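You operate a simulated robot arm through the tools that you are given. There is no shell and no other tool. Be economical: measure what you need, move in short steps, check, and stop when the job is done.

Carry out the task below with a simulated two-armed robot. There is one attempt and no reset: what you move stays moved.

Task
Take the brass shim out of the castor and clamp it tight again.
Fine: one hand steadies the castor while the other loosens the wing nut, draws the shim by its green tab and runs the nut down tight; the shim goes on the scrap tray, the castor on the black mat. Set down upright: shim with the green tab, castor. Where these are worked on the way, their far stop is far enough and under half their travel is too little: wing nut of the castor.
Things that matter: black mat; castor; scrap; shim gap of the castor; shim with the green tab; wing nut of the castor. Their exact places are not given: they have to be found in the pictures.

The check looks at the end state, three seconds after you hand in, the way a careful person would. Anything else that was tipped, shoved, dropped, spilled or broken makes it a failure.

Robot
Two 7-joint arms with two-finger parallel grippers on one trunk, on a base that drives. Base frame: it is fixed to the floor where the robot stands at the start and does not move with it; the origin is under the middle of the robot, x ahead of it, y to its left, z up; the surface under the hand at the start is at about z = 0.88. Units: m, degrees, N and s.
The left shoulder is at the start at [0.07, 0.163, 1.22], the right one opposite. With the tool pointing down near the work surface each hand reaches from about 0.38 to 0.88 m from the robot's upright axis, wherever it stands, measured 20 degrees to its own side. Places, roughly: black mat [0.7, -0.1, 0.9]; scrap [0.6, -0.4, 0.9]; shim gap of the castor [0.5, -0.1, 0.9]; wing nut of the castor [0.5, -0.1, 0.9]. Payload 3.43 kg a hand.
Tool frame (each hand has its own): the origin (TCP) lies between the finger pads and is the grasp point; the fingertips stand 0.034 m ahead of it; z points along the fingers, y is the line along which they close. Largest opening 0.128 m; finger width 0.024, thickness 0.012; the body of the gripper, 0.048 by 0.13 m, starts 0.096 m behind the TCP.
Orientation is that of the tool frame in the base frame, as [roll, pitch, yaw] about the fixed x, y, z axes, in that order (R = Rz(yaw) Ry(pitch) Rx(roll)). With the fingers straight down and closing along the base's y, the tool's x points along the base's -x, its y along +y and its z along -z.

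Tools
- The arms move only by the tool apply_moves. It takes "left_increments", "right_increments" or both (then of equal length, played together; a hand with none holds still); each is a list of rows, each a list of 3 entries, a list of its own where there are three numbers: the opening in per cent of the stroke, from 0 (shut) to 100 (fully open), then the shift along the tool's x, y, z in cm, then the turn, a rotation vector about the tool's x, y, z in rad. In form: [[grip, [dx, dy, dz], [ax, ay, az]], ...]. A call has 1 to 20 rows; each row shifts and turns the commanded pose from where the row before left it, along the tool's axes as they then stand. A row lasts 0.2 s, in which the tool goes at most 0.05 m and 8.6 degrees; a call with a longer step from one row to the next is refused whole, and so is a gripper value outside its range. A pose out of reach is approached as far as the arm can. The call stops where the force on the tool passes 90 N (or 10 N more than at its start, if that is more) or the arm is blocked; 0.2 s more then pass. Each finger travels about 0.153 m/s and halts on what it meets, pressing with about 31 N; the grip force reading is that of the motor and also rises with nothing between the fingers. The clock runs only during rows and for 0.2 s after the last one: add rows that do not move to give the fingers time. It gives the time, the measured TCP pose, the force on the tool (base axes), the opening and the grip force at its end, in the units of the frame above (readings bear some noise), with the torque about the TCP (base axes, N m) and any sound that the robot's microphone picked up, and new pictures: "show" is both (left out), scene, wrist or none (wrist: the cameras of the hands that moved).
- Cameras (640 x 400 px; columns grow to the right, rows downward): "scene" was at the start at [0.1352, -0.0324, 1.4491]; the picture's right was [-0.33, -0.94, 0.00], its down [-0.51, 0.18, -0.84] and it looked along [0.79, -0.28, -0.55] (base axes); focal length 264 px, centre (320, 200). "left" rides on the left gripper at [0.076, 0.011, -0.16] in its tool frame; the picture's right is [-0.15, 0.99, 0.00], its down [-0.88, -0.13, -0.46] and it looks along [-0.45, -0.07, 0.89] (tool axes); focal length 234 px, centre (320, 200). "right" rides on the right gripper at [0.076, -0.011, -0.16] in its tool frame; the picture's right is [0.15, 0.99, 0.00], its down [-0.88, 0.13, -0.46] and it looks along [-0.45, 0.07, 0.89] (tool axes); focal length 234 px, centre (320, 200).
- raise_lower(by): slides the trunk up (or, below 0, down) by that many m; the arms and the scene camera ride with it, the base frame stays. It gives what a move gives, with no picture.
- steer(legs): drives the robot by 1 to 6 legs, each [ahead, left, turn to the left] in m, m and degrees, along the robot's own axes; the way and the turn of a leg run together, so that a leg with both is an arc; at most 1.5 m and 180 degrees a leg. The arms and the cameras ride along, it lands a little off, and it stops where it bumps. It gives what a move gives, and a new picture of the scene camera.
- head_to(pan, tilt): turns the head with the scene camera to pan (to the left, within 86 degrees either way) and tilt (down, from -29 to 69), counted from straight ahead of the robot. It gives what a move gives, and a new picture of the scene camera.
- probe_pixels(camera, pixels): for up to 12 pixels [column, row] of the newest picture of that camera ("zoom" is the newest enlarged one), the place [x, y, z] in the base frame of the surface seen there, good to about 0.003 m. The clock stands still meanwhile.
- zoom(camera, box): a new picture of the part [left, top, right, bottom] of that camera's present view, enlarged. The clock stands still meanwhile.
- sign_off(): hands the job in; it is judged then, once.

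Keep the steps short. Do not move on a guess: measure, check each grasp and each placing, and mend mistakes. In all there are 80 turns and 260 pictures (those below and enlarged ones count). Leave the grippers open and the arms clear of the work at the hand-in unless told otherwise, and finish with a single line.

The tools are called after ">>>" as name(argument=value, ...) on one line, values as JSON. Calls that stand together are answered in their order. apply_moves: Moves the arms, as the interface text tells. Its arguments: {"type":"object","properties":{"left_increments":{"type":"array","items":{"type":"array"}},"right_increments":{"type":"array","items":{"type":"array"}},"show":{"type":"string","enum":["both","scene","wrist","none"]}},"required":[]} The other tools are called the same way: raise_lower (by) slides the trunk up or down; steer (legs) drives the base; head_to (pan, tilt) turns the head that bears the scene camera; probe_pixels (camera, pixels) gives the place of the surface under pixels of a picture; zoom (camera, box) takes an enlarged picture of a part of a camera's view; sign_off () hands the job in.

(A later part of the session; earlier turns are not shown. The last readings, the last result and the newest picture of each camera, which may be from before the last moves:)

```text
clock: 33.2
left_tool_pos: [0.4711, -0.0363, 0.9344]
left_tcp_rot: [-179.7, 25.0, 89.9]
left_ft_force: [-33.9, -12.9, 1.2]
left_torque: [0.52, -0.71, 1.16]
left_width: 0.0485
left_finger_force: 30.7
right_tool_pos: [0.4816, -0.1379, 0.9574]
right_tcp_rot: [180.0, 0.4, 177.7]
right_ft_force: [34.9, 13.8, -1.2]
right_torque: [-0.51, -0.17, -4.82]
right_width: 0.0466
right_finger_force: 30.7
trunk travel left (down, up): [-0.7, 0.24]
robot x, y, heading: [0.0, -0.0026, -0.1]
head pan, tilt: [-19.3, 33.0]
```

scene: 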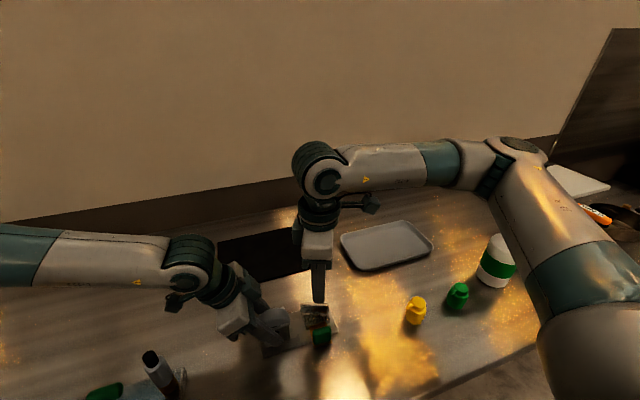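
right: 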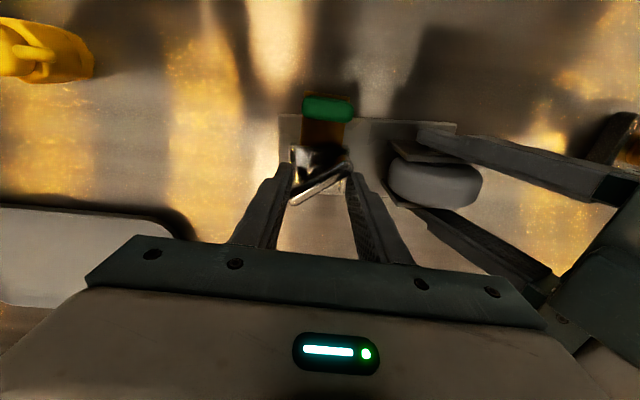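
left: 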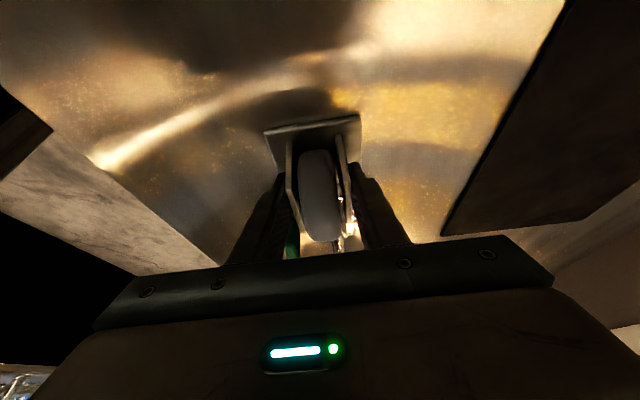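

The wing reached its far stop and the fingers slipped open around it. I open, relax and rise.

>>> apply_moves(right_increments=[[60, [0, 0, 0], [0, 0, 0.05]], [60, [0, 0, 0], [0, 0, 0]], [60, [0, 0, -4], [0, 0, 0]], [60, [0, 0, -4], [0, 0, 0]], [60, [0, 0, 0], [0, 0, 0]]])

>>> zoom(camera="right", box=[250, 70, 390, 190])

```text
clock: 34.4
left_tool_pos: [0.4732, -0.0348, 0.9337]
left_tcp_rot: [179.9, 24.9, 90.1]
left_ft_force: [0.2, -0.4, -4.7]
left_torque: [0.21, 0.03, 0.01]
left_width: 0.0459
left_finger_force: 31.2
right_tool_pos: [0.4813, -0.1399, 1.038]
right_tcp_rot: [-180.0, -0.2, 175.5]
right_ft_force: [-1.0, -0.5, 0.2]
right_torque: [0.03, 0.03, -0.01]
right_width: 0.0767
right_finger_force: 0.0
trunk travel left (down, up): [-0.7, 0.24]
robot x, y, heading: [0.002, 0.0009, 0.2]
head pan, tilt: [-19.3, 33.0]
```

scene: 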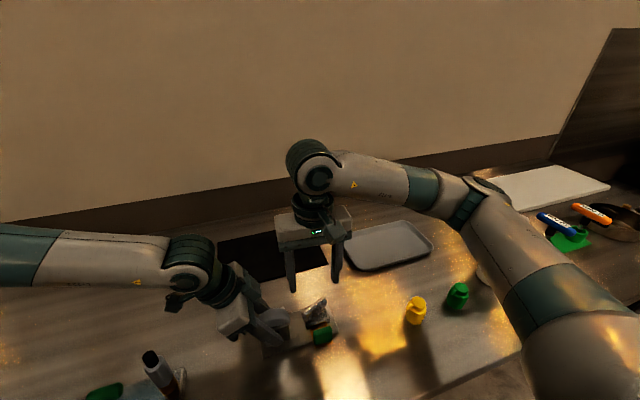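
right: 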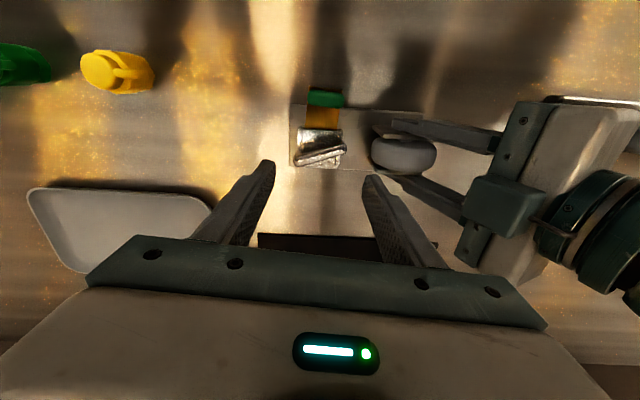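

```text
3.33 times, centred on (320, 130) of right
```

zoom: 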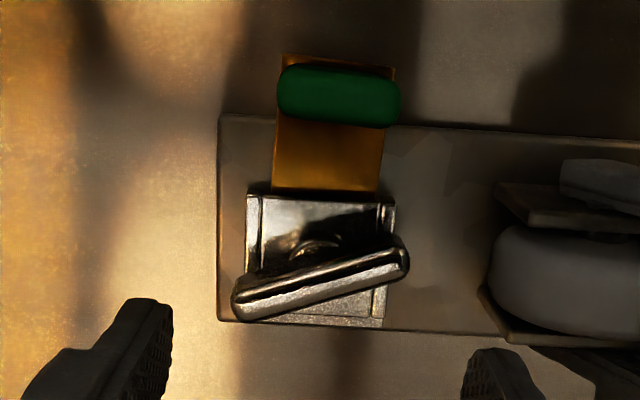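

The wing now rests about 200° round, at its loose stop. Next is the tab. I probe it in this zoom.

>>> probe_pixels(camera="zoom", pixels=[[285, 90], [393, 100], [340, 95], [340, 72], [340, 120], [330, 160], [250, 298], [392, 255], [330, 270], [388, 72], [282, 60], [278, 185]])

```text
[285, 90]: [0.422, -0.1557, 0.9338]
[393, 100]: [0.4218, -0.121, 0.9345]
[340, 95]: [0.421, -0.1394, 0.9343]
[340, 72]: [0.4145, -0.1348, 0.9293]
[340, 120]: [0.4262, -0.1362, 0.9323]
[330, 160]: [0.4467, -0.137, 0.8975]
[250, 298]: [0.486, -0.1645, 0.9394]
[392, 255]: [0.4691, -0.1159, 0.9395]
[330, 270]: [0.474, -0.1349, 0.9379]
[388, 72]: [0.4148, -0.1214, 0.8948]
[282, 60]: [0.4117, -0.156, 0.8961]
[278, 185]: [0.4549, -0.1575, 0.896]
```

The tab is centred at (0.421,-0.138), 38 mm wide, with its top at 0.934. I move the right hand over it, square up and go down with the fingers either side in y.

>>> apply_moves(right_increments=[[60, [0, 0, 0], [0, 0, -0.078]], [60, [3, 0.1, 0], [0, 0, 0]], [60, [3, 0.1, 0], [0, 0, 0]], [60, [0, 0, 3.4], [0, 0, 0]], [60, [0, 0, 3.4], [0, 0, 0]], [60, [0, 0, 3.4], [0, 0, 0]], [60, [0, 0, 0], [0, 0, 0]]])

```text
clock: 36.0
left_tool_pos: [0.4727, -0.0344, 0.9344]
left_tcp_rot: [-180.0, 24.9, 90.1]
left_ft_force: [0.7, 0.6, -5.2]
left_torque: [0.23, -0.01, 0.01]
left_width: 0.046
left_finger_force: 31.5
right_tool_pos: [0.4203, -0.1361, 0.9341]
right_tcp_rot: [-180.0, 0.1, 179.9]
right_ft_force: [0.1, -0.4, 0.6]
right_torque: [-0.01, 0.02, -0.03]
right_width: 0.0769
right_finger_force: 0.0
trunk travel left (down, up): [-0.7, 0.24]
robot x, y, heading: [-0.001, -0.0014, -0.2]
head pan, tilt: [-19.3, 33.0]
```

scene: 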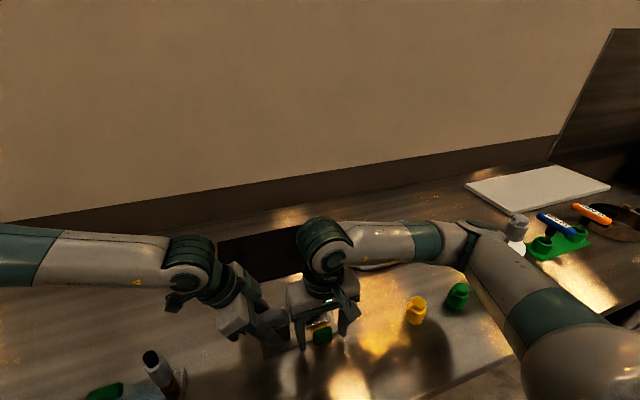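
right: 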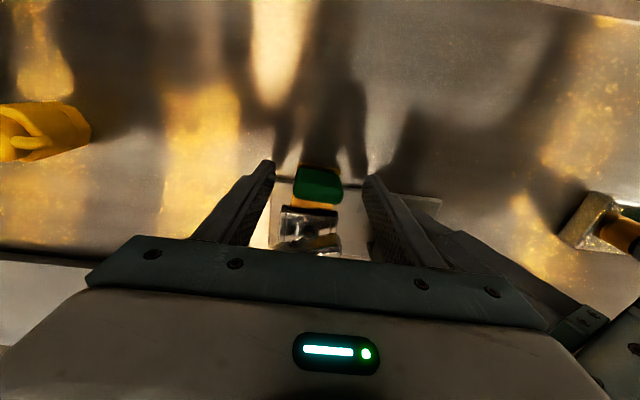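

I close on the tab, then read the width before pulling.

>>> apply_moves(right_increments=[[40, [0, -0.15, 0], [0, 0, 0]], [30, [0, 0, 0], [0, 0, 0]], [15, [0, 0, 0], [0, 0, 0]], [0, [0, 0, 0], [0, 0, 0]], [0, [0, 0, 0], [0, 0, 0]]], show="none")

```text
clock: 37.2
left_tool_pos: [0.4728, -0.0346, 0.9338]
left_tcp_rot: [-180.0, 24.9, 90.1]
left_ft_force: [0.1, 1.1, -5.8]
left_torque: [0.35, -0.01, 0.0]
left_width: 0.0457
left_finger_force: 30.5
right_tool_pos: [0.4205, -0.1376, 0.9337]
right_tcp_rot: [180.0, 0.0, 179.7]
right_ft_force: [0.0, -0.2, 0.2]
right_torque: [-0.04, 0.02, -0.03]
right_width: 0.0391
right_finger_force: 31.0
trunk travel left (down, up): [-0.7, 0.24]
robot x, y, heading: [-0.0003, -0.0036, -0.0]
head pan, tilt: [-19.3, 33.0]
```

The tab is held (39 mm, 31 N). I draw it 2 cm toward the robot.

>>> apply_moves(right_increments=[[0, [0.5, 0, 0], [0, 0, 0]], [0, [0.5, 0, 0], [0, 0, 0]], [0, [0.5, 0, 0], [0, 0, 0]], [0, [0.5, 0, 0], [0, 0, 0]], [0, [0, 0, 0], [0, 0, 0]]], show="wrist")

>>> zoom(camera="right", box=[250, 130, 410, 255])

```text
clock: 38.4
left_tool_pos: [0.4729, -0.0349, 0.9338]
left_tcp_rot: [180.0, 24.9, 90.1]
left_ft_force: [-0.5, 1.1, -7.0]
left_torque: [0.44, -0.02, -0.1]
left_width: 0.0461
left_finger_force: 31.0
right_tool_pos: [0.4006, -0.1369, 0.9349]
right_tcp_rot: [-180.0, 0.1, 179.9]
right_ft_force: [0.9, -0.5, 1.6]
right_torque: [-0.03, -0.1, 0.01]
right_width: 0.0388
right_finger_force: 30.7
trunk travel left (down, up): [-0.7, 0.24]
robot x, y, heading: [-0.0036, -0.001, 0.1]
head pan, tilt: [-19.3, 33.0]
```

right: 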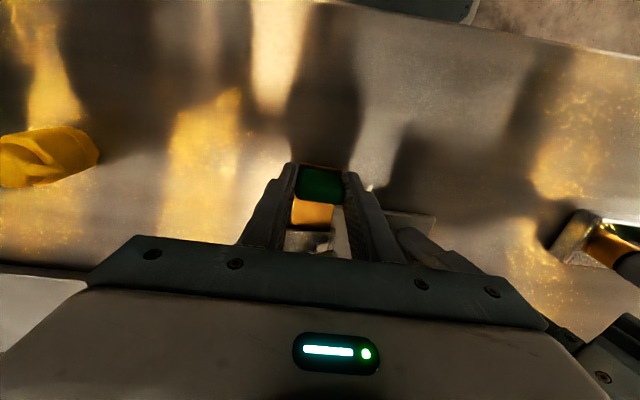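

```text
3.20 times, centred on (330, 192) of right
```

zoom: 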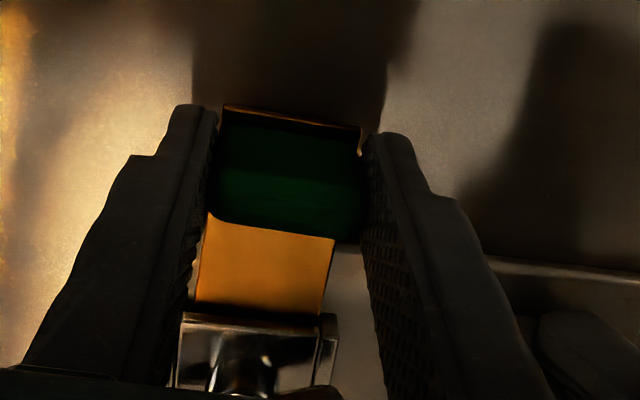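

It slides freely. I draw another 4.5 cm.

>>> apply_moves(right_increments=[[0, [0.9, 0, 0], [0, 0, 0]], [0, [0.9, 0, 0], [0, 0, 0]], [0, [0.9, 0, 0], [0, 0, 0]], [0, [0.9, 0, 0], [0, 0, 0]], [0, [0.9, 0, 0], [0, 0, 0]], [0, [0, 0, 0], [0, 0, 0]]])

>>> zoom(camera="scene", box=[250, 290, 390, 390])

```text
clock: 39.8
left_tool_pos: [0.4722, -0.0345, 0.9334]
left_tcp_rot: [-179.9, 24.9, 90.2]
left_ft_force: [-1.5, 0.9, -8.5]
left_torque: [0.72, -0.08, -0.17]
left_width: 0.0459
left_finger_force: 31.0
right_tool_pos: [0.3606, -0.1348, 0.9343]
right_tcp_rot: [180.0, -0.2, 179.8]
right_ft_force: [1.2, -1.5, 4.1]
right_torque: [-0.15, -0.35, -0.05]
right_width: 0.0391
right_finger_force: 31.1
right hand out of reach, approached as far as the arm can: row 5
trunk travel left (down, up): [-0.7, 0.24]
robot x, y, heading: [-0.0004, -0.0005, 0.0]
head pan, tilt: [-19.3, 33.0]
```

scene: 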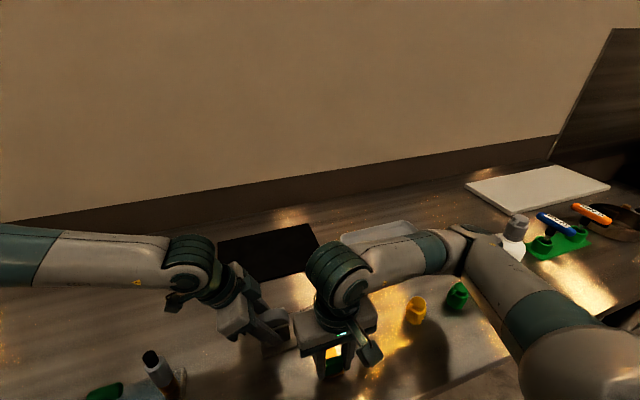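
right: 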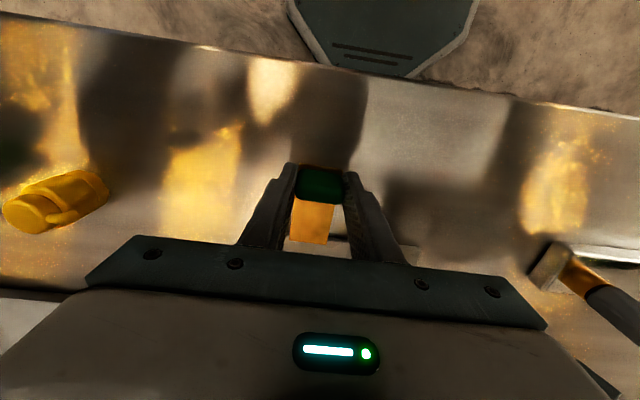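

```text
4.00 times, centred on (320, 340) of scene
```

zoom: 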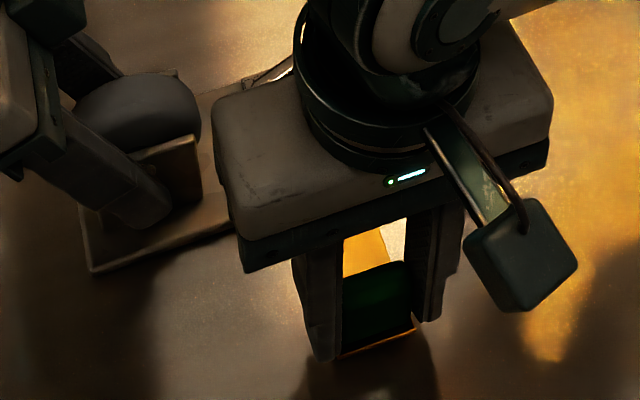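

Drawn 6 cm. I check from the left camera whether the shim's inner end is clear of the gap.

>>> zoom(camera="left", box=[200, 160, 400, 285])

>>> zoom(camera="right", box=[260, 150, 400, 260])

```text
3.20 times, centred on (300, 222) of left
```

zoom: 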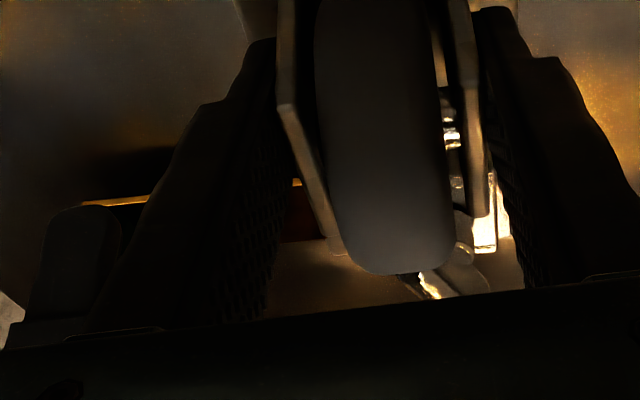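

```text
3.64 times, centred on (330, 205) of right
```

zoom: 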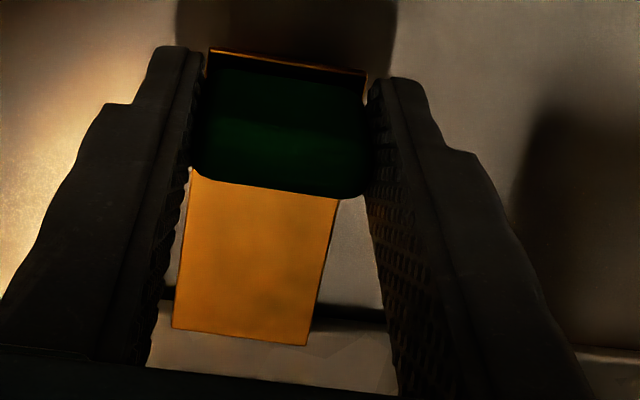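

>>> probe_pixels(camera="zoom", pixels=[[180, 320], [300, 335], [240, 325], [330, 205], [200, 185], [240, 355], [340, 350]])

```text
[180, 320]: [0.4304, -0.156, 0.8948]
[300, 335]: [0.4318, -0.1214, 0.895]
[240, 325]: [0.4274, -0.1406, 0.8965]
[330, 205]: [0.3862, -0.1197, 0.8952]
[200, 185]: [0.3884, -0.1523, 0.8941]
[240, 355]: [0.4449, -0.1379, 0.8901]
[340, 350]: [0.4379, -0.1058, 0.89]
```

The shim's inner end is at x 0.431, clear of the clamp (x 0.457). I lift it 12 cm, and probe the tray for its outline.

>>> apply_moves(right_increments=[[0, [0, 0, -2], [0, 0, 0]], [0, [0, 0, -4], [0, 0, 0]], [0, [0, 0, -4], [0, 0, 0]], [0, [0, -3, -3], [0, 0, 0]], [0, [-1, -4, 0], [0, 0, 0]], [0, [-1, -4, 0], [0, 0, 0]], [0, [0, 0, 0], [0, 0, 0]]])

>>> zoom(camera="scene", box=[300, 190, 500, 315])

```text
clock: 41.4
left_tool_pos: [0.4735, -0.0336, 0.9347]
left_tcp_rot: [-179.9, 25.1, 90.2]
left_ft_force: [-0.2, 1.0, -5.2]
left_torque: [0.22, -0.02, 0.03]
left_width: 0.0457
left_finger_force: 31.1
right_tool_pos: [0.3826, -0.243, 1.0633]
right_tcp_rot: [-179.9, 0.1, 179.8]
right_ft_force: [-0.3, 0.2, 0.5]
right_torque: [0.0, -0.01, -0.03]
right_width: 0.0389
right_finger_force: 30.9
right hand out of reach, approached as far as the arm can: row 1
trunk travel left (down, up): [-0.7, 0.24]
robot x, y, heading: [-0.0014, 0.0018, -0.0]
head pan, tilt: [-19.3, 33.0]
```

scene: 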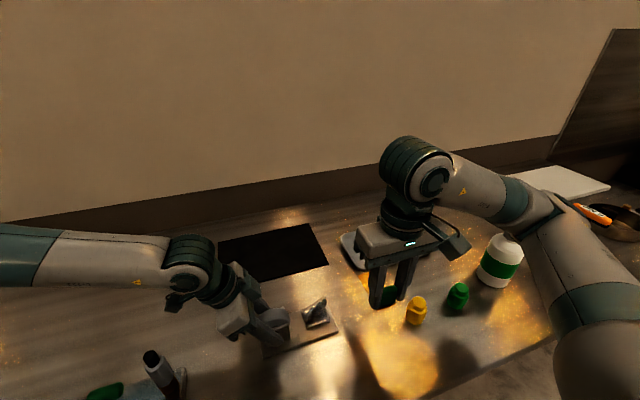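
right: 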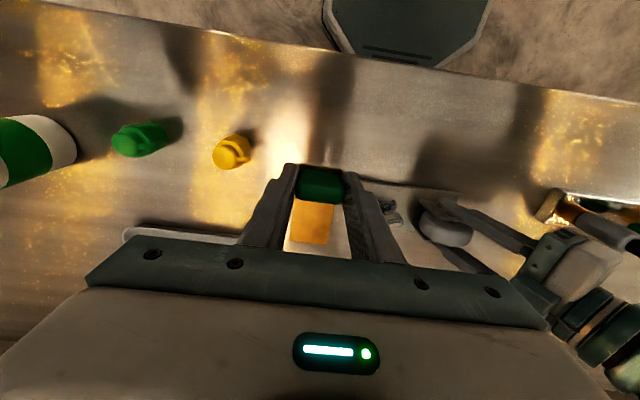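

```text
3.20 times, centred on (400, 252) of scene
```

zoom: 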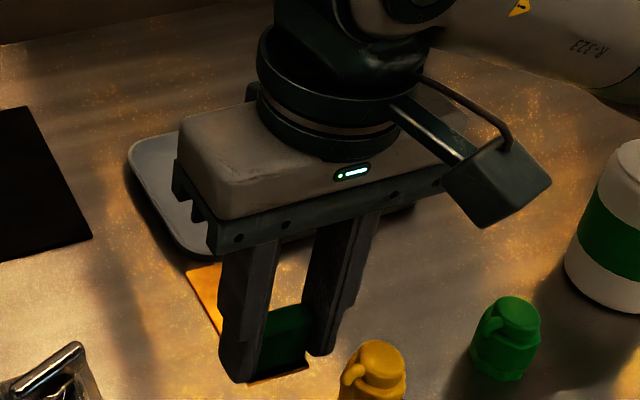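

The shim is held and clear. From the first picture the tray spans about x 0.575-0.715, y -0.31 to -0.56. I carry the shim above its middle and look again.

>>> apply_moves(right_increments=[[0, [-3.32, -2.74, -0.3], [0, 0, 0]], [0, [-3.32, -2.74, -0.3], [0, 0, 0]], [0, [-3.32, -2.74, -0.3], [0, 0, 0]], [0, [-3.32, -2.74, 0], [0, 0, 0]], [0, [-3.32, -2.74, 0], [0, 0, 0]], [0, [-3.32, -2.74, 0], [0, 0, 0]], [0, [-3.32, -2.74, 0], [0, 0, 0]], [0, [0, 0, 0], [0, 0, 0]]])

```text
clock: 43.2
left_tool_pos: [0.4733, -0.0341, 0.9338]
left_tcp_rot: [180.0, 24.9, 90.1]
left_ft_force: [0.5, -0.1, -5.2]
left_torque: [0.24, 0.01, 0.0]
left_width: 0.046
left_finger_force: 30.9
right_tool_pos: [0.6143, -0.4371, 1.0725]
right_tcp_rot: [180.0, 0.0, 179.8]
right_ft_force: [1.2, 0.7, -0.7]
right_torque: [0.01, -0.01, 0.0]
right_width: 0.0387
right_finger_force: 31.0
trunk travel left (down, up): [-0.7, 0.24]
robot x, y, heading: [-0.0001, 0.0007, 0.1]
head pan, tilt: [-19.3, 33.0]
```

scene: 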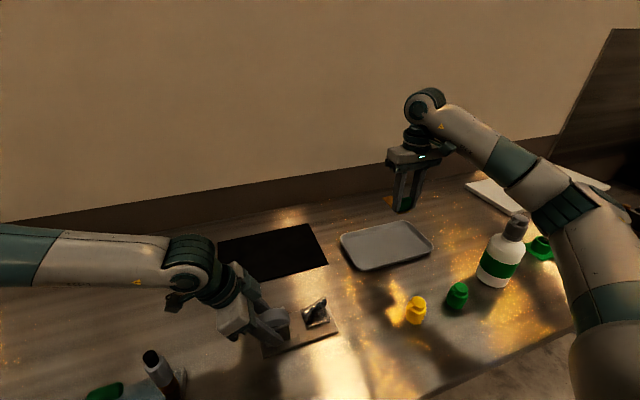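
right: 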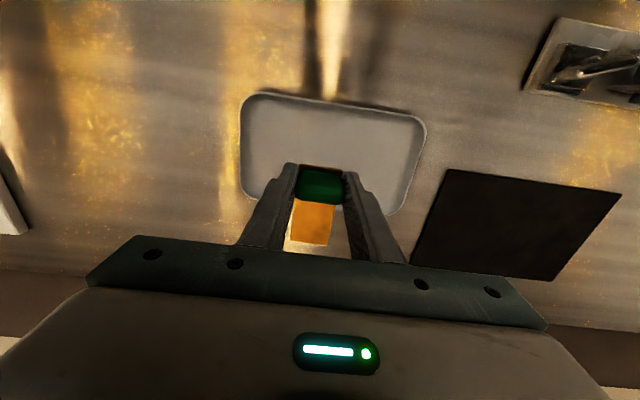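

The tray is now in plain view. I probe its floor, rim corners and the mat's corners.

>>> probe_pixels(camera="right", pixels=[[250, 95], [420, 118], [330, 130], [270, 150], [245, 190], [410, 200], [330, 100], [260, 110], [330, 215]])

>>> probe_pixels(camera="scene", pixels=[[341, 240], [405, 222], [433, 243], [366, 269], [385, 246], [325, 263], [308, 226], [222, 244], [224, 288], [372, 262]])

```text
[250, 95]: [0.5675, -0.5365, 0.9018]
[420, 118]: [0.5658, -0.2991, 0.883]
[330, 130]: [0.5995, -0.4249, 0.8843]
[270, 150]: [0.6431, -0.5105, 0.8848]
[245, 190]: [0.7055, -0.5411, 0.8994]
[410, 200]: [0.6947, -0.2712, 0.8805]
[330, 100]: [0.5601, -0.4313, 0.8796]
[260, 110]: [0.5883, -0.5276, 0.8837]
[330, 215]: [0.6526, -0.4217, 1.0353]
```

```text
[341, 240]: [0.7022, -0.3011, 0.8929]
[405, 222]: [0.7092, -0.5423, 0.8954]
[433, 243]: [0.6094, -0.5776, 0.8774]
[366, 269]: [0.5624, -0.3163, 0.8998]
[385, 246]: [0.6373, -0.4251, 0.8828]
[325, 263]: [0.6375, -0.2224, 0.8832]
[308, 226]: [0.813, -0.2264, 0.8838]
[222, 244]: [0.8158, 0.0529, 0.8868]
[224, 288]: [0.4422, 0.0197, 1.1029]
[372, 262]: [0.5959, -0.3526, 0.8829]
```

Tray floor is 0.884, centre (0.637,-0.425). The shim's underside is about 0.042 below the TCP. I go down to 0.935.

>>> apply_moves(right_increments=[[0, [0.7, 1.1, 0], [0, 0, 0]], [0, [0, 0, 3.5], [0, 0, 0]], [0, [0, 0, 3.5], [0, 0, 0]], [0, [0, 0, 3.5], [0, 0, 0]], [0, [0, 0, 2.5], [0, 0, 0]], [0, [0, 0, 0.7], [0, 0, 0]], [0, [0, 0, 0], [0, 0, 0]]], show="wrist")

```text
clock: 44.8
left_tool_pos: [0.4724, -0.0348, 0.9343]
left_tcp_rot: [179.9, 24.9, 90.1]
left_ft_force: [0.9, 0.2, -3.8]
left_torque: [0.22, 0.0, 0.04]
left_width: 0.0462
left_finger_force: 31.0
right_tool_pos: [0.6066, -0.4266, 0.9351]
right_tcp_rot: [-179.9, -0.1, 179.8]
right_ft_force: [-0.1, 1.4, -0.5]
right_torque: [0.0, 0.02, -0.01]
right_width: 0.0387
right_finger_force: 30.6
trunk travel left (down, up): [-0.7, 0.24]
robot x, y, heading: [0.0005, 0.0012, 0.1]
head pan, tilt: [-19.3, 33.0]
```

right: 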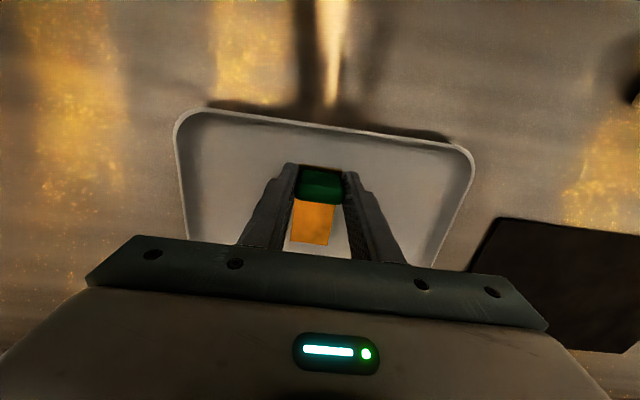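

Inside the tray, no contact yet. I lower in 2 mm steps until I feel the floor.

>>> apply_moves(right_increments=[[0, [0, 0, 0.25], [0, 0, 0]], [0, [0, 0, 0.25], [0, 0, 0]], [0, [0, 0, 0.2], [0, 0, 0]], [0, [0, 0, 0], [0, 0, 0]]], show="none")

```text
clock: 45.8
left_tool_pos: [0.4724, -0.035, 0.9323]
left_tcp_rot: [179.9, 24.9, 90.1]
left_ft_force: [-0.6, -0.5, -5.2]
left_torque: [0.19, 0.02, -0.03]
left_width: 0.046
left_finger_force: 31.1
right_tool_pos: [0.6074, -0.4253, 0.9289]
right_tcp_rot: [179.9, 0.0, 179.9]
right_ft_force: [-0.4, -0.2, -0.3]
right_torque: [0.05, -0.01, 0.0]
right_width: 0.0389
right_finger_force: 31.0
trunk travel left (down, up): [-0.7, 0.24]
robot x, y, heading: [-0.0021, 0.0002, 0.0]
head pan, tilt: [-19.3, 33.0]
```

>>> apply_moves(right_increments=[[0, [0, 0, 0.2], [0, 0, 0]], [0, [0, 0, 0.15], [0, 0, 0]], [0, [0, 0, 0], [0, 0, 0]]], show="wrist")

>>> zoom(camera="right", box=[240, 140, 400, 260])

```text
clock: 46.6
left_tool_pos: [0.4712, -0.033, 0.9351]
left_tcp_rot: [180.0, 25.0, 90.0]
left_ft_force: [-1.2, 1.0, -5.6]
left_torque: [0.18, 0.02, 0.01]
left_width: 0.0459
left_finger_force: 30.5
right_tool_pos: [0.6075, -0.426, 0.9277]
right_tcp_rot: [179.9, 0.2, 179.7]
right_ft_force: [2.1, -1.9, 15.8]
right_torque: [-0.01, 0.01, 0.0]
right_width: 0.0388
right_finger_force: 30.6
trunk travel left (down, up): [-0.7, 0.24]
robot x, y, heading: [0.0003, -0.0023, 0.1]
head pan, tilt: [-19.3, 33.0]
```

right: 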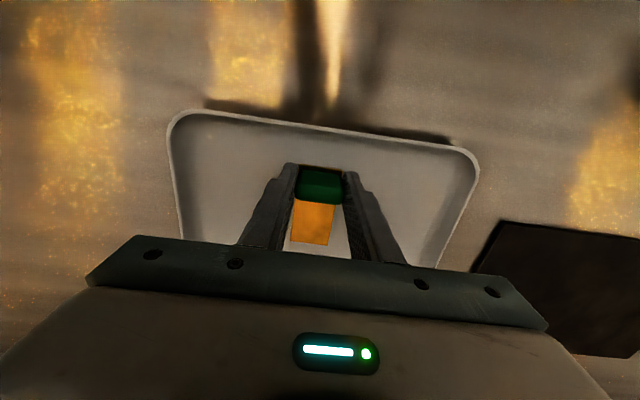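

```text
3.33 times, centred on (320, 200) of right
```

zoom: 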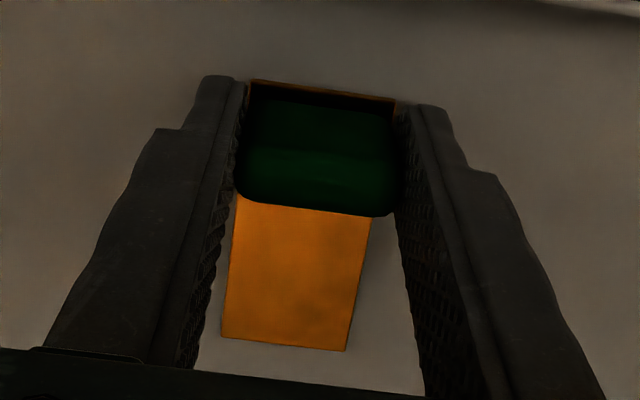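

The shim is flat on the tray floor (16 N contact). I ease off, open moderately, and rise.

>>> apply_moves(right_increments=[[0, [0, 0, -0.1], [0, 0, 0]], [60, [0, 0, 0], [0, 0, 0]], [60, [0, 0, 0], [0, 0, 0]], [60, [0, 0, -4], [0, 0, 0]], [60, [0, 0, -4.5], [0, 0, 0]], [60, [0, 0, -4.5], [0, 0, 0]], [60, [0, 0, 0], [0, 0, 0]]])

>>> zoom(camera="right", box=[220, 80, 440, 220])

```text
clock: 48.2
left_tool_pos: [0.473, -0.0345, 0.9351]
left_tcp_rot: [-180.0, 24.9, 90.1]
left_ft_force: [1.0, 0.5, -4.7]
left_torque: [0.23, 0.01, -0.01]
left_width: 0.046
left_finger_force: 30.9
right_tool_pos: [0.6069, -0.4266, 1.0551]
right_tcp_rot: [180.0, -0.1, 179.8]
right_ft_force: [-1.4, 1.3, 0.8]
right_torque: [0.01, 0.02, -0.02]
right_width: 0.077
right_finger_force: 0.1
trunk travel left (down, up): [-0.7, 0.24]
robot x, y, heading: [-0.0005, 0.0009, -0.0]
head pan, tilt: [-19.3, 33.0]
```

scene: 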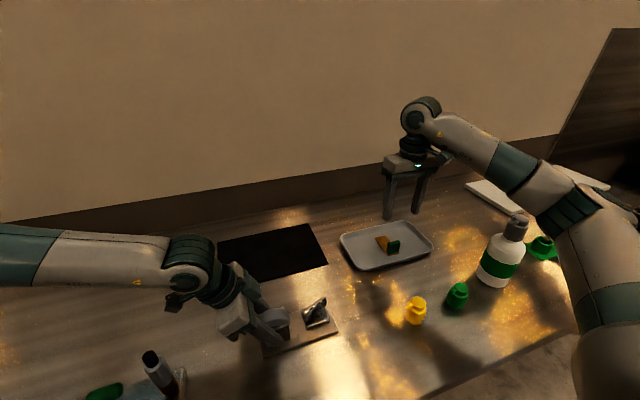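
right: 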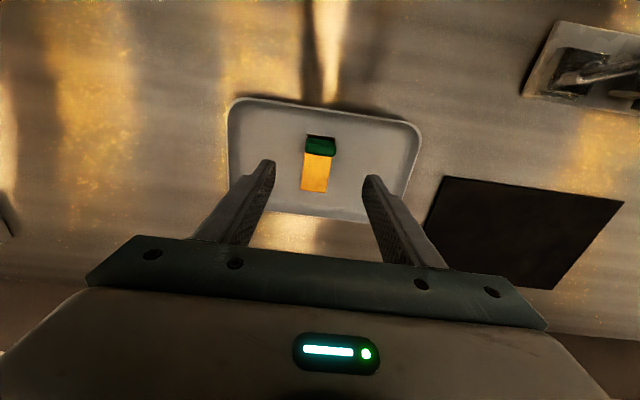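

```text
2.86 times, centred on (330, 150) of right
```

zoom: 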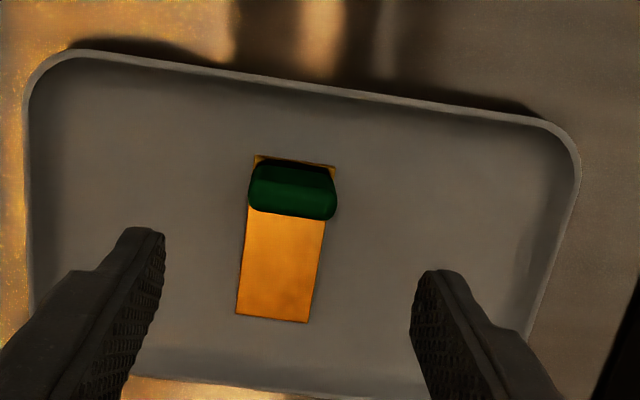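

The shim lies flat on the tray, tab up. Now I go back above the nut and turn to about yaw 106° to match the wing.

>>> apply_moves(right_increments=[[60, [1.81, 4.14, 0], [0, 0, 0]], [60, [1.81, 4.14, 0], [0, 0, 0]], [60, [1.81, 4.14, 0], [0, 0, 0]], [60, [1.81, 4.14, 0], [0, 0, 0]], [60, [1.81, 4.14, 0], [0, 0, 0]], [31, [1.81, 4.14, 0], [0, 0, 0]], [31, [1.81, 4.14, 0], [0, 0, 0]], [31, [0, 0, 0], [0, 0, 0.1435]], [31, [0, 0, 0], [0, 0, 0.1435]], [31, [0, 0, 0], [0, 0, 0.1435]], [31, [0, 0, 0], [0, 0, 0.1435]], [31, [0, 0, 0], [0, 0, 0.1435]], [31, [0, 0, 0], [0, 0, 0.1435]], [31, [0, 0, 0], [0, 0, 0.1435]], [31, [0, 0, 0], [0, 0, 0.1435]], [31, [0, 0, 0], [0, 0, 0.1435]], [31, [0, 0, 0], [0, 0, 0]]], show="wrist")

>>> zoom(camera="right", box=[260, 95, 380, 190])

```text
clock: 51.8
left_tool_pos: [0.4724, -0.0335, 0.9333]
left_tcp_rot: [-180.0, 25.0, 90.1]
left_ft_force: [-0.2, -0.6, -4.2]
left_torque: [0.2, -0.02, 0.02]
left_width: 0.0458
left_finger_force: 31.2
right_tool_pos: [0.4816, -0.1355, 1.0554]
right_tcp_rot: [-179.9, 0.0, 105.8]
right_ft_force: [-0.4, 0.1, -0.2]
right_torque: [0.01, 0.07, 0.01]
right_width: 0.0396
right_finger_force: 0.1
trunk travel left (down, up): [-0.7, 0.24]
robot x, y, heading: [0.0007, -0.0011, -0.1]
head pan, tilt: [-19.3, 33.0]
```

right: 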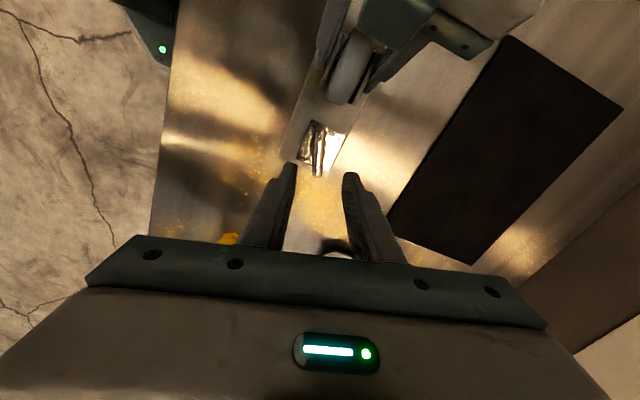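

```text
4.21 times, centred on (320, 142) of right
```

zoom: 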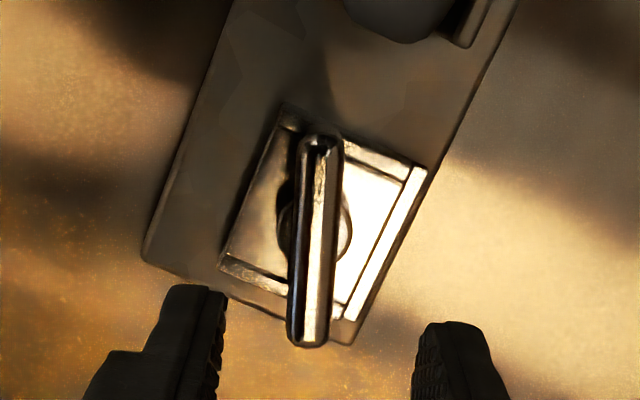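

>>> probe_pixels(camera="zoom", pixels=[[320, 150], [308, 320], [316, 235], [287, 240], [345, 250], [250, 240], [360, 180]])

```text
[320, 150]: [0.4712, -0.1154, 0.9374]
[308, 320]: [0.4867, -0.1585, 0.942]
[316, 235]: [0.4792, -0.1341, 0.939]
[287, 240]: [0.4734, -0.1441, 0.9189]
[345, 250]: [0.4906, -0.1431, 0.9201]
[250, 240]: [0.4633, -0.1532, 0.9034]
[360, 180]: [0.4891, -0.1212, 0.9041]
```

The wing points at 110°, centred at (0.4800,-0.1368). I align, descend and grip.

>>> apply_moves(right_increments=[[31, [-0.1, -0.13, 0], [0, 0, -0.065]], [31, [0, 0, 3.3], [0, 0, 0]], [31, [0, 0, 3.3], [0, 0, 0]], [31, [0, 0, 3.4], [0, 0, 0]], [15, [0, 0, 0], [0, 0, 0]], [0, [0, 0, 0], [0, 0, 0]], [0, [0, 0, 0], [0, 0, 0]], [0, [0, 0, 0], [0, 0, 0]]], show="wrist")

```text
clock: 53.6
left_tool_pos: [0.4723, -0.0338, 0.9345]
left_tcp_rot: [179.9, 24.8, 90.1]
left_ft_force: [6.0, 2.5, -6.1]
left_torque: [0.21, -0.17, 0.68]
left_width: 0.0463
left_finger_force: 30.7
right_tool_pos: [0.4811, -0.1358, 0.9561]
right_tcp_rot: [-179.9, 0.0, 109.6]
right_ft_force: [-6.7, -1.3, -0.6]
right_torque: [-0.04, 0.21, -0.04]
right_width: 0.0136
right_finger_force: 31.0
trunk travel left (down, up): [-0.7, 0.24]
robot x, y, heading: [0.0004, -0.0008, -0.0]
head pan, tilt: [-19.3, 33.0]
```

right: 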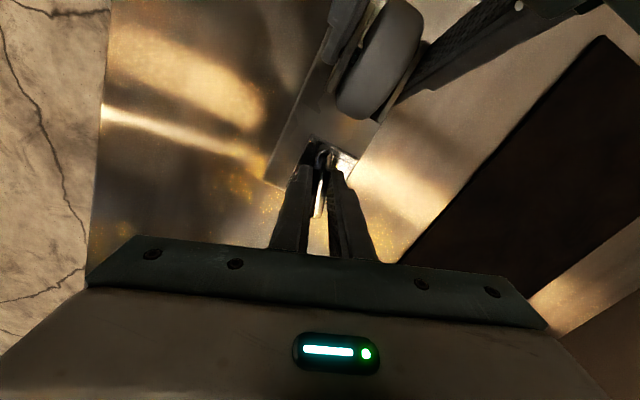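

Gripped. Tightening clockwise: 62° with a slight downward follow.

>>> apply_moves(right_increments=[[0, [0, -0.05, 0.01], [0, 0, 0.12]], [0, [0, 0, 0.01], [0, 0, 0.12]], [0, [0, 0, 0.01], [0, 0, 0.12]], [0, [0, 0, 0.01], [0, 0, 0.12]], [0, [0, 0, 0.01], [0, 0, 0.12]], [0, [0, 0, 0.01], [0, 0, 0.12]], [0, [0, 0, 0.01], [0, 0, 0.12]], [0, [0, 0, 0.01], [0, 0, 0.12]], [0, [0, 0, 0.01], [0, 0, 0.12]], [0, [0, 0, 0], [0, 0, 0]]], show="wrist")

```text
clock: 55.8
left_tool_pos: [0.4722, -0.0338, 0.9335]
left_tcp_rot: [-179.9, 24.9, 90.1]
left_ft_force: [-15.5, 4.8, -1.2]
left_torque: [-0.14, 0.52, -1.61]
left_width: 0.046
left_finger_force: 30.9
right_tool_pos: [0.4799, -0.1363, 0.9554]
right_tcp_rot: [180.0, 0.0, 47.6]
right_ft_force: [15.6, -4.9, -0.1]
right_torque: [-0.09, -0.89, 0.05]
right_width: 0.0136
right_finger_force: 30.9
trunk travel left (down, up): [-0.7, 0.24]
robot x, y, heading: [-0.0013, 0.0004, -0.1]
head pan, tilt: [-19.3, 33.0]
```

right: 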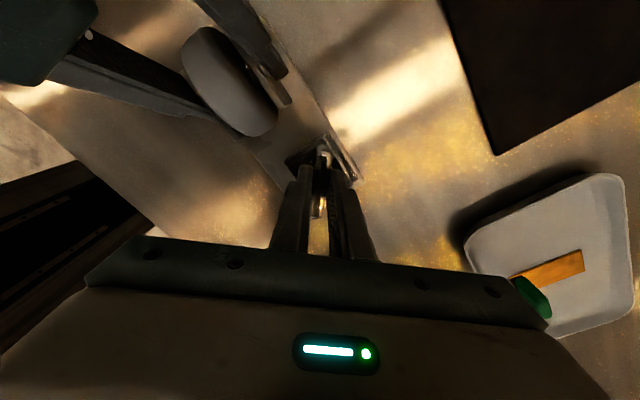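

Turned to 47.6°, wing following. I release, rise, and wind the wrist back for the second grip.

>>> apply_moves(right_increments=[[31, [0, 0, 0], [0, 0, 0]], [31, [0, 0, 0], [0, 0, 0]], [31, [0, 0, -4], [0, 0, 0]], [31, [0, 0, -4], [0, 0, 0]], [31, [0, 0, 0], [0, 0, -0.1496]], [31, [0, 0, 0], [0, 0, -0.1496]], [31, [0, 0, 0], [0, 0, -0.1496]], [31, [0, 0, 0], [0, 0, -0.1496]], [31, [0, 0, 0], [0, 0, -0.1496]], [31, [0, 0, 0], [0, 0, -0.1496]], [31, [0, 0, 0], [0, 0, -0.1496]], [31, [0, 0, 0], [0, 0, -0.1496]], [31, [0, 0, 0], [0, 0, -0.1496]], [31, [0, 0, 0], [0, 0, -0.1496]], [31, [0, 0, 0], [0, 0, -0.1496]], [31, [0, 0, 0], [0, 0, -0.1496]], [31, [0, 0, 0], [0, 0, -0.1496]], [31, [0, 0, 0], [0, 0, -0.1496]], [31, [0, 0, 0], [0, 0, -0.1496]], [31, [0, 0, 0], [0, 0, -0.1496]]], show="none")

>>> apply_moves(right_increments=[[31, [0, 0, 0], [0, 0, -0.1496]], [31, [0, 0, 0], [0, 0, -0.1496]], [31, [0, 0, 0], [0, 0, -0.1496]], [31, [0, 0, 0], [0, 0, -0.1496]], [31, [0, 0, 0], [0, 0, -0.1496]], [31, [0, 0, 0], [0, 0, 0]]], show="wrist")

>>> zoom(camera="right", box=[260, 95, 380, 190])

```text
clock: 60.0
left_tool_pos: [0.4731, -0.0347, 0.9336]
left_tcp_rot: [179.9, 24.9, 90.1]
left_ft_force: [-0.8, 0.5, -4.9]
left_torque: [0.22, 0.01, -0.02]
left_width: 0.0459
left_finger_force: 31.1
right_tool_pos: [0.4797, -0.1373, 1.0353]
right_tcp_rot: [180.0, 0.0, -175.1]
right_ft_force: [-0.7, 0.1, -0.1]
right_torque: [-0.02, -0.02, 0.0]
right_width: 0.0396
right_finger_force: 0.0
trunk travel left (down, up): [-0.7, 0.24]
robot x, y, heading: [-0.001, -0.0012, -0.1]
head pan, tilt: [-19.3, 33.0]
```

```text
clock: 61.4
left_tool_pos: [0.4717, -0.0334, 0.9337]
left_tcp_rot: [-180.0, 24.9, 90.1]
left_ft_force: [0.1, 0.3, -5.5]
left_torque: [0.2, 0.0, 0.0]
left_width: 0.0459
left_finger_force: 31.0
right_tool_pos: [0.4802, -0.1381, 1.0354]
right_tcp_rot: [-179.9, 0.0, -132.3]
right_ft_force: [-0.5, -0.1, 0.0]
right_torque: [0.0, 0.02, 0.02]
right_width: 0.0394
right_finger_force: 0.0
trunk travel left (down, up): [-0.7, 0.24]
robot x, y, heading: [0.0006, 0.0011, -0.4]
head pan, tilt: [-19.3, 33.0]
```

right: 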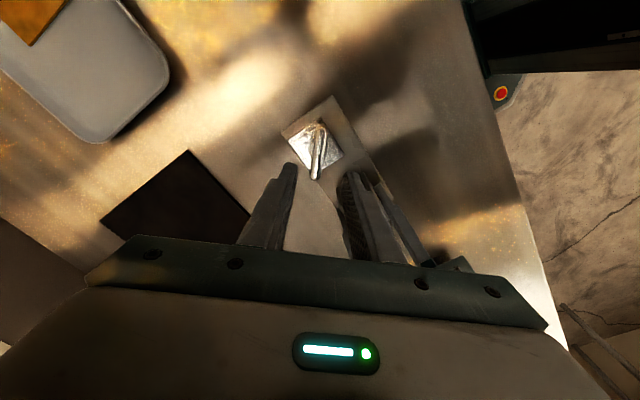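

```text
4.21 times, centred on (320, 142) of right
```

zoom: 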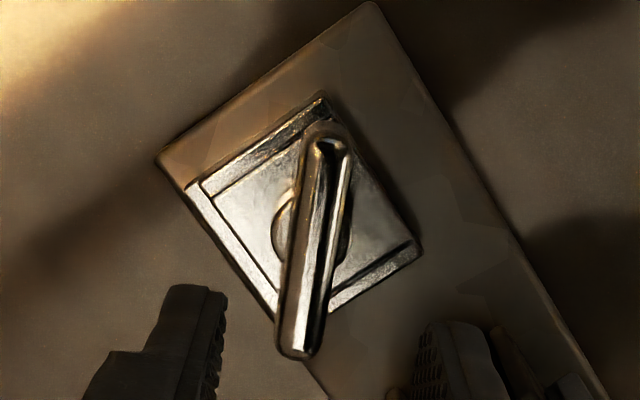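

The wing lines up with the fingers. I descend and grip again.

>>> apply_moves(right_increments=[[31, [-0.07, 0.07, 2.7], [0, 0, 0]], [31, [0, 0, 2.7], [0, 0, 0]], [31, [0, 0, 2.65], [0, 0, 0]], [31, [0, 0, 0], [0, 0, 0]], [15, [0, 0, 0], [0, 0, 0]], [0, [0, 0, 0], [0, 0, 0]], [0, [0, 0, 0], [0, 0, 0]], [0, [0, 0, 0], [0, 0, 0]]], show="wrist")

```text
clock: 63.2
left_tool_pos: [0.4723, -0.0346, 0.9333]
left_tcp_rot: [-179.9, 24.8, 90.2]
left_ft_force: [-12.7, 19.6, 3.8]
left_torque: [-0.34, 0.26, -1.19]
left_width: 0.0459
left_finger_force: 31.2
right_tool_pos: [0.4803, -0.1372, 0.9535]
right_tcp_rot: [-179.9, -0.1, -132.6]
right_ft_force: [13.0, -20.3, -3.2]
right_torque: [-0.69, -0.52, 0.04]
right_width: 0.0137
right_finger_force: 31.3
trunk travel left (down, up): [-0.7, 0.24]
robot x, y, heading: [0.0012, 0.0007, -0.1]
head pan, tilt: [-19.3, 33.0]
```

right: 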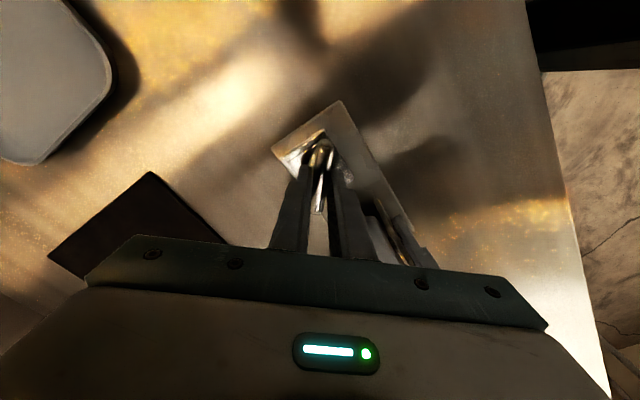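

I relieve the side force and turn clockwise 48°.

>>> apply_moves(right_increments=[[0, [0.04, -0.17, 0], [0, 0, 0]], [0, [0, 0, 0.01], [0, 0, 0.12]], [0, [0, 0, 0.01], [0, 0, 0.12]], [0, [0, 0, 0.01], [0, 0, 0.12]], [0, [0, 0, 0.01], [0, 0, 0.12]], [0, [0, 0, 0.01], [0, 0, 0.12]], [0, [0, 0, 0.01], [0, 0, 0.12]], [0, [0, 0, 0.01], [0, 0, 0.12]], [0, [0, 0, 0], [0, 0, 0]]], show="wrist")

```text
clock: 65.2
left_tool_pos: [0.4735, -0.0336, 0.9333]
left_tcp_rot: [-179.9, 24.9, 90.1]
left_ft_force: [-12.7, 23.4, -3.7]
left_torque: [0.55, 0.65, -1.2]
left_width: 0.0462
left_finger_force: 30.9
right_tool_pos: [0.4801, -0.1382, 0.9545]
right_tcp_rot: [-179.9, 0.1, 179.3]
right_ft_force: [11.9, -23.3, 0.3]
right_torque: [-0.92, -0.97, 0.04]
right_width: 0.0136
right_finger_force: 30.7
trunk travel left (down, up): [-0.7, 0.24]
robot x, y, heading: [-0.0026, 0.0007, -0.1]
head pan, tilt: [-19.3, 33.0]
```

right: 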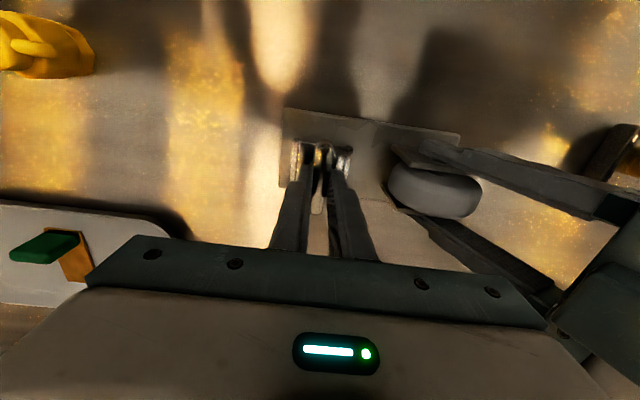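

Wing at 179°. I relieve -y 23 N again and continue 48°.

>>> apply_moves(right_increments=[[0, [-0.1, -0.18, 0], [0, 0, 0]], [0, [0, 0, 0.01], [0, 0, 0.12]], [0, [0, 0, 0.01], [0, 0, 0.12]], [0, [0, 0, 0.01], [0, 0, 0.12]], [0, [0, 0, 0.01], [0, 0, 0.12]], [0, [0, 0, 0.01], [0, 0, 0.12]], [0, [0, 0, 0.01], [0, 0, 0.12]], [0, [0, 0, 0.01], [0, 0, 0.12]], [0, [0, 0, 0], [0, 0, 0]]], show="wrist")

```text
clock: 67.2
left_tool_pos: [0.4735, -0.0334, 0.9346]
left_tcp_rot: [180.0, 24.9, 90.1]
left_ft_force: [-5.6, 10.1, -8.3]
left_torque: [0.79, 0.16, -0.5]
left_width: 0.0459
left_finger_force: 30.7
right_tool_pos: [0.4813, -0.1387, 0.954]
right_tcp_rot: [180.0, 0.0, 131.2]
right_ft_force: [5.8, -10.9, 3.7]
right_torque: [-0.37, -0.25, 0.0]
right_width: 0.0133
right_finger_force: 31.1
trunk travel left (down, up): [-0.7, 0.24]
robot x, y, heading: [0.003, 0.0015, 0.2]
head pan, tilt: [-19.3, 33.0]
```

right: 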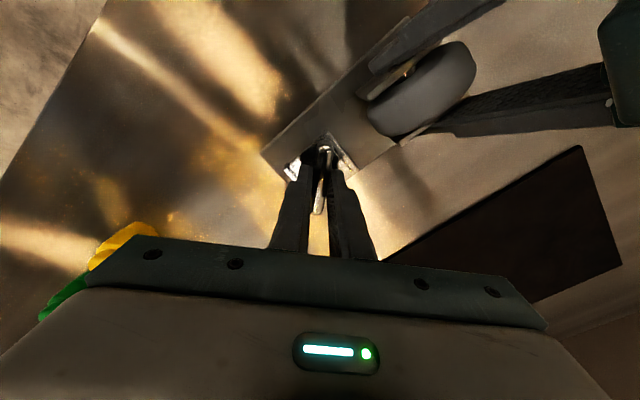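

41° from the original position. I continue 34° and then feel for the stop.

>>> apply_moves(right_increments=[[0, [0, 0, 0.01], [0, 0, 0.12]], [0, [0, 0, 0.01], [0, 0, 0.12]], [0, [0, 0, 0.01], [0, 0, 0.12]], [0, [0, 0, 0], [0, 0, 0.12]], [0, [0, 0, 0], [0, 0, 0.12]], [0, [0, 0, 0], [0, 0, 0]]], show="wrist")

```text
clock: 68.6
left_tool_pos: [0.4726, -0.0343, 0.9339]
left_tcp_rot: [180.0, 24.9, 90.1]
left_ft_force: [-0.4, 9.2, -9.5]
left_torque: [0.34, 0.0, 0.11]
left_width: 0.046
left_finger_force: 30.9
right_tool_pos: [0.4814, -0.1398, 0.9525]
right_tcp_rot: [180.0, 0.0, 96.8]
right_ft_force: [-0.6, -9.3, 4.7]
right_torque: [0.05, 0.05, 0.01]
right_width: 0.0134
right_finger_force: 30.6
trunk travel left (down, up): [-0.7, 0.24]
robot x, y, heading: [0.0002, -0.0001, 0.1]
head pan, tilt: [-19.3, 33.0]
```

right: 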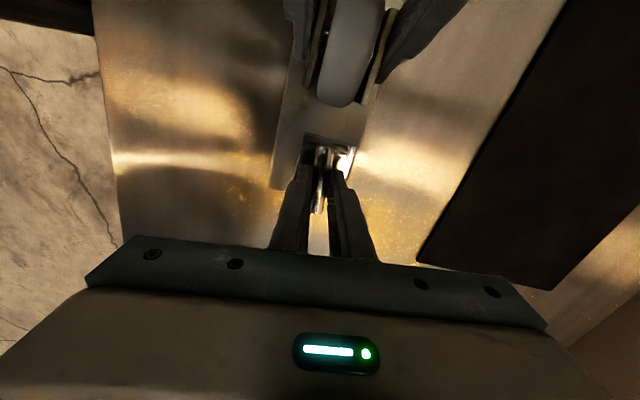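

I go on in small 4° steps, watching torque.

>>> apply_moves(right_increments=[[0, [0, 0, 0], [0, 0, 0.07]], [0, [0, 0, 0], [0, 0, 0.07]], [0, [0, 0, 0], [0, 0, 0.07]], [0, [0, 0, 0], [0, 0, 0]]], show="wrist")

```text
clock: 69.6
left_tool_pos: [0.4731, -0.0345, 0.9347]
left_tcp_rot: [-180.0, 24.9, 90.1]
left_ft_force: [5.3, 8.8, -11.4]
left_torque: [0.86, 0.05, -0.14]
left_width: 0.046
left_finger_force: 30.4
right_tool_pos: [0.4816, -0.1394, 0.9534]
right_tcp_rot: [-180.0, 0.0, 84.9]
right_ft_force: [-6.8, -8.2, 6.2]
right_torque: [-0.15, 0.09, 0.89]
right_width: 0.0139
right_finger_force: 30.4
trunk travel left (down, up): [-0.7, 0.24]
robot x, y, heading: [0.0037, 0.0018, 0.1]
head pan, tilt: [-19.3, 33.0]
```

right: 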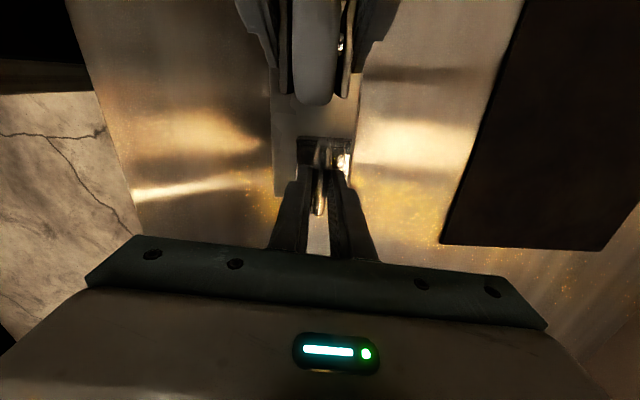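

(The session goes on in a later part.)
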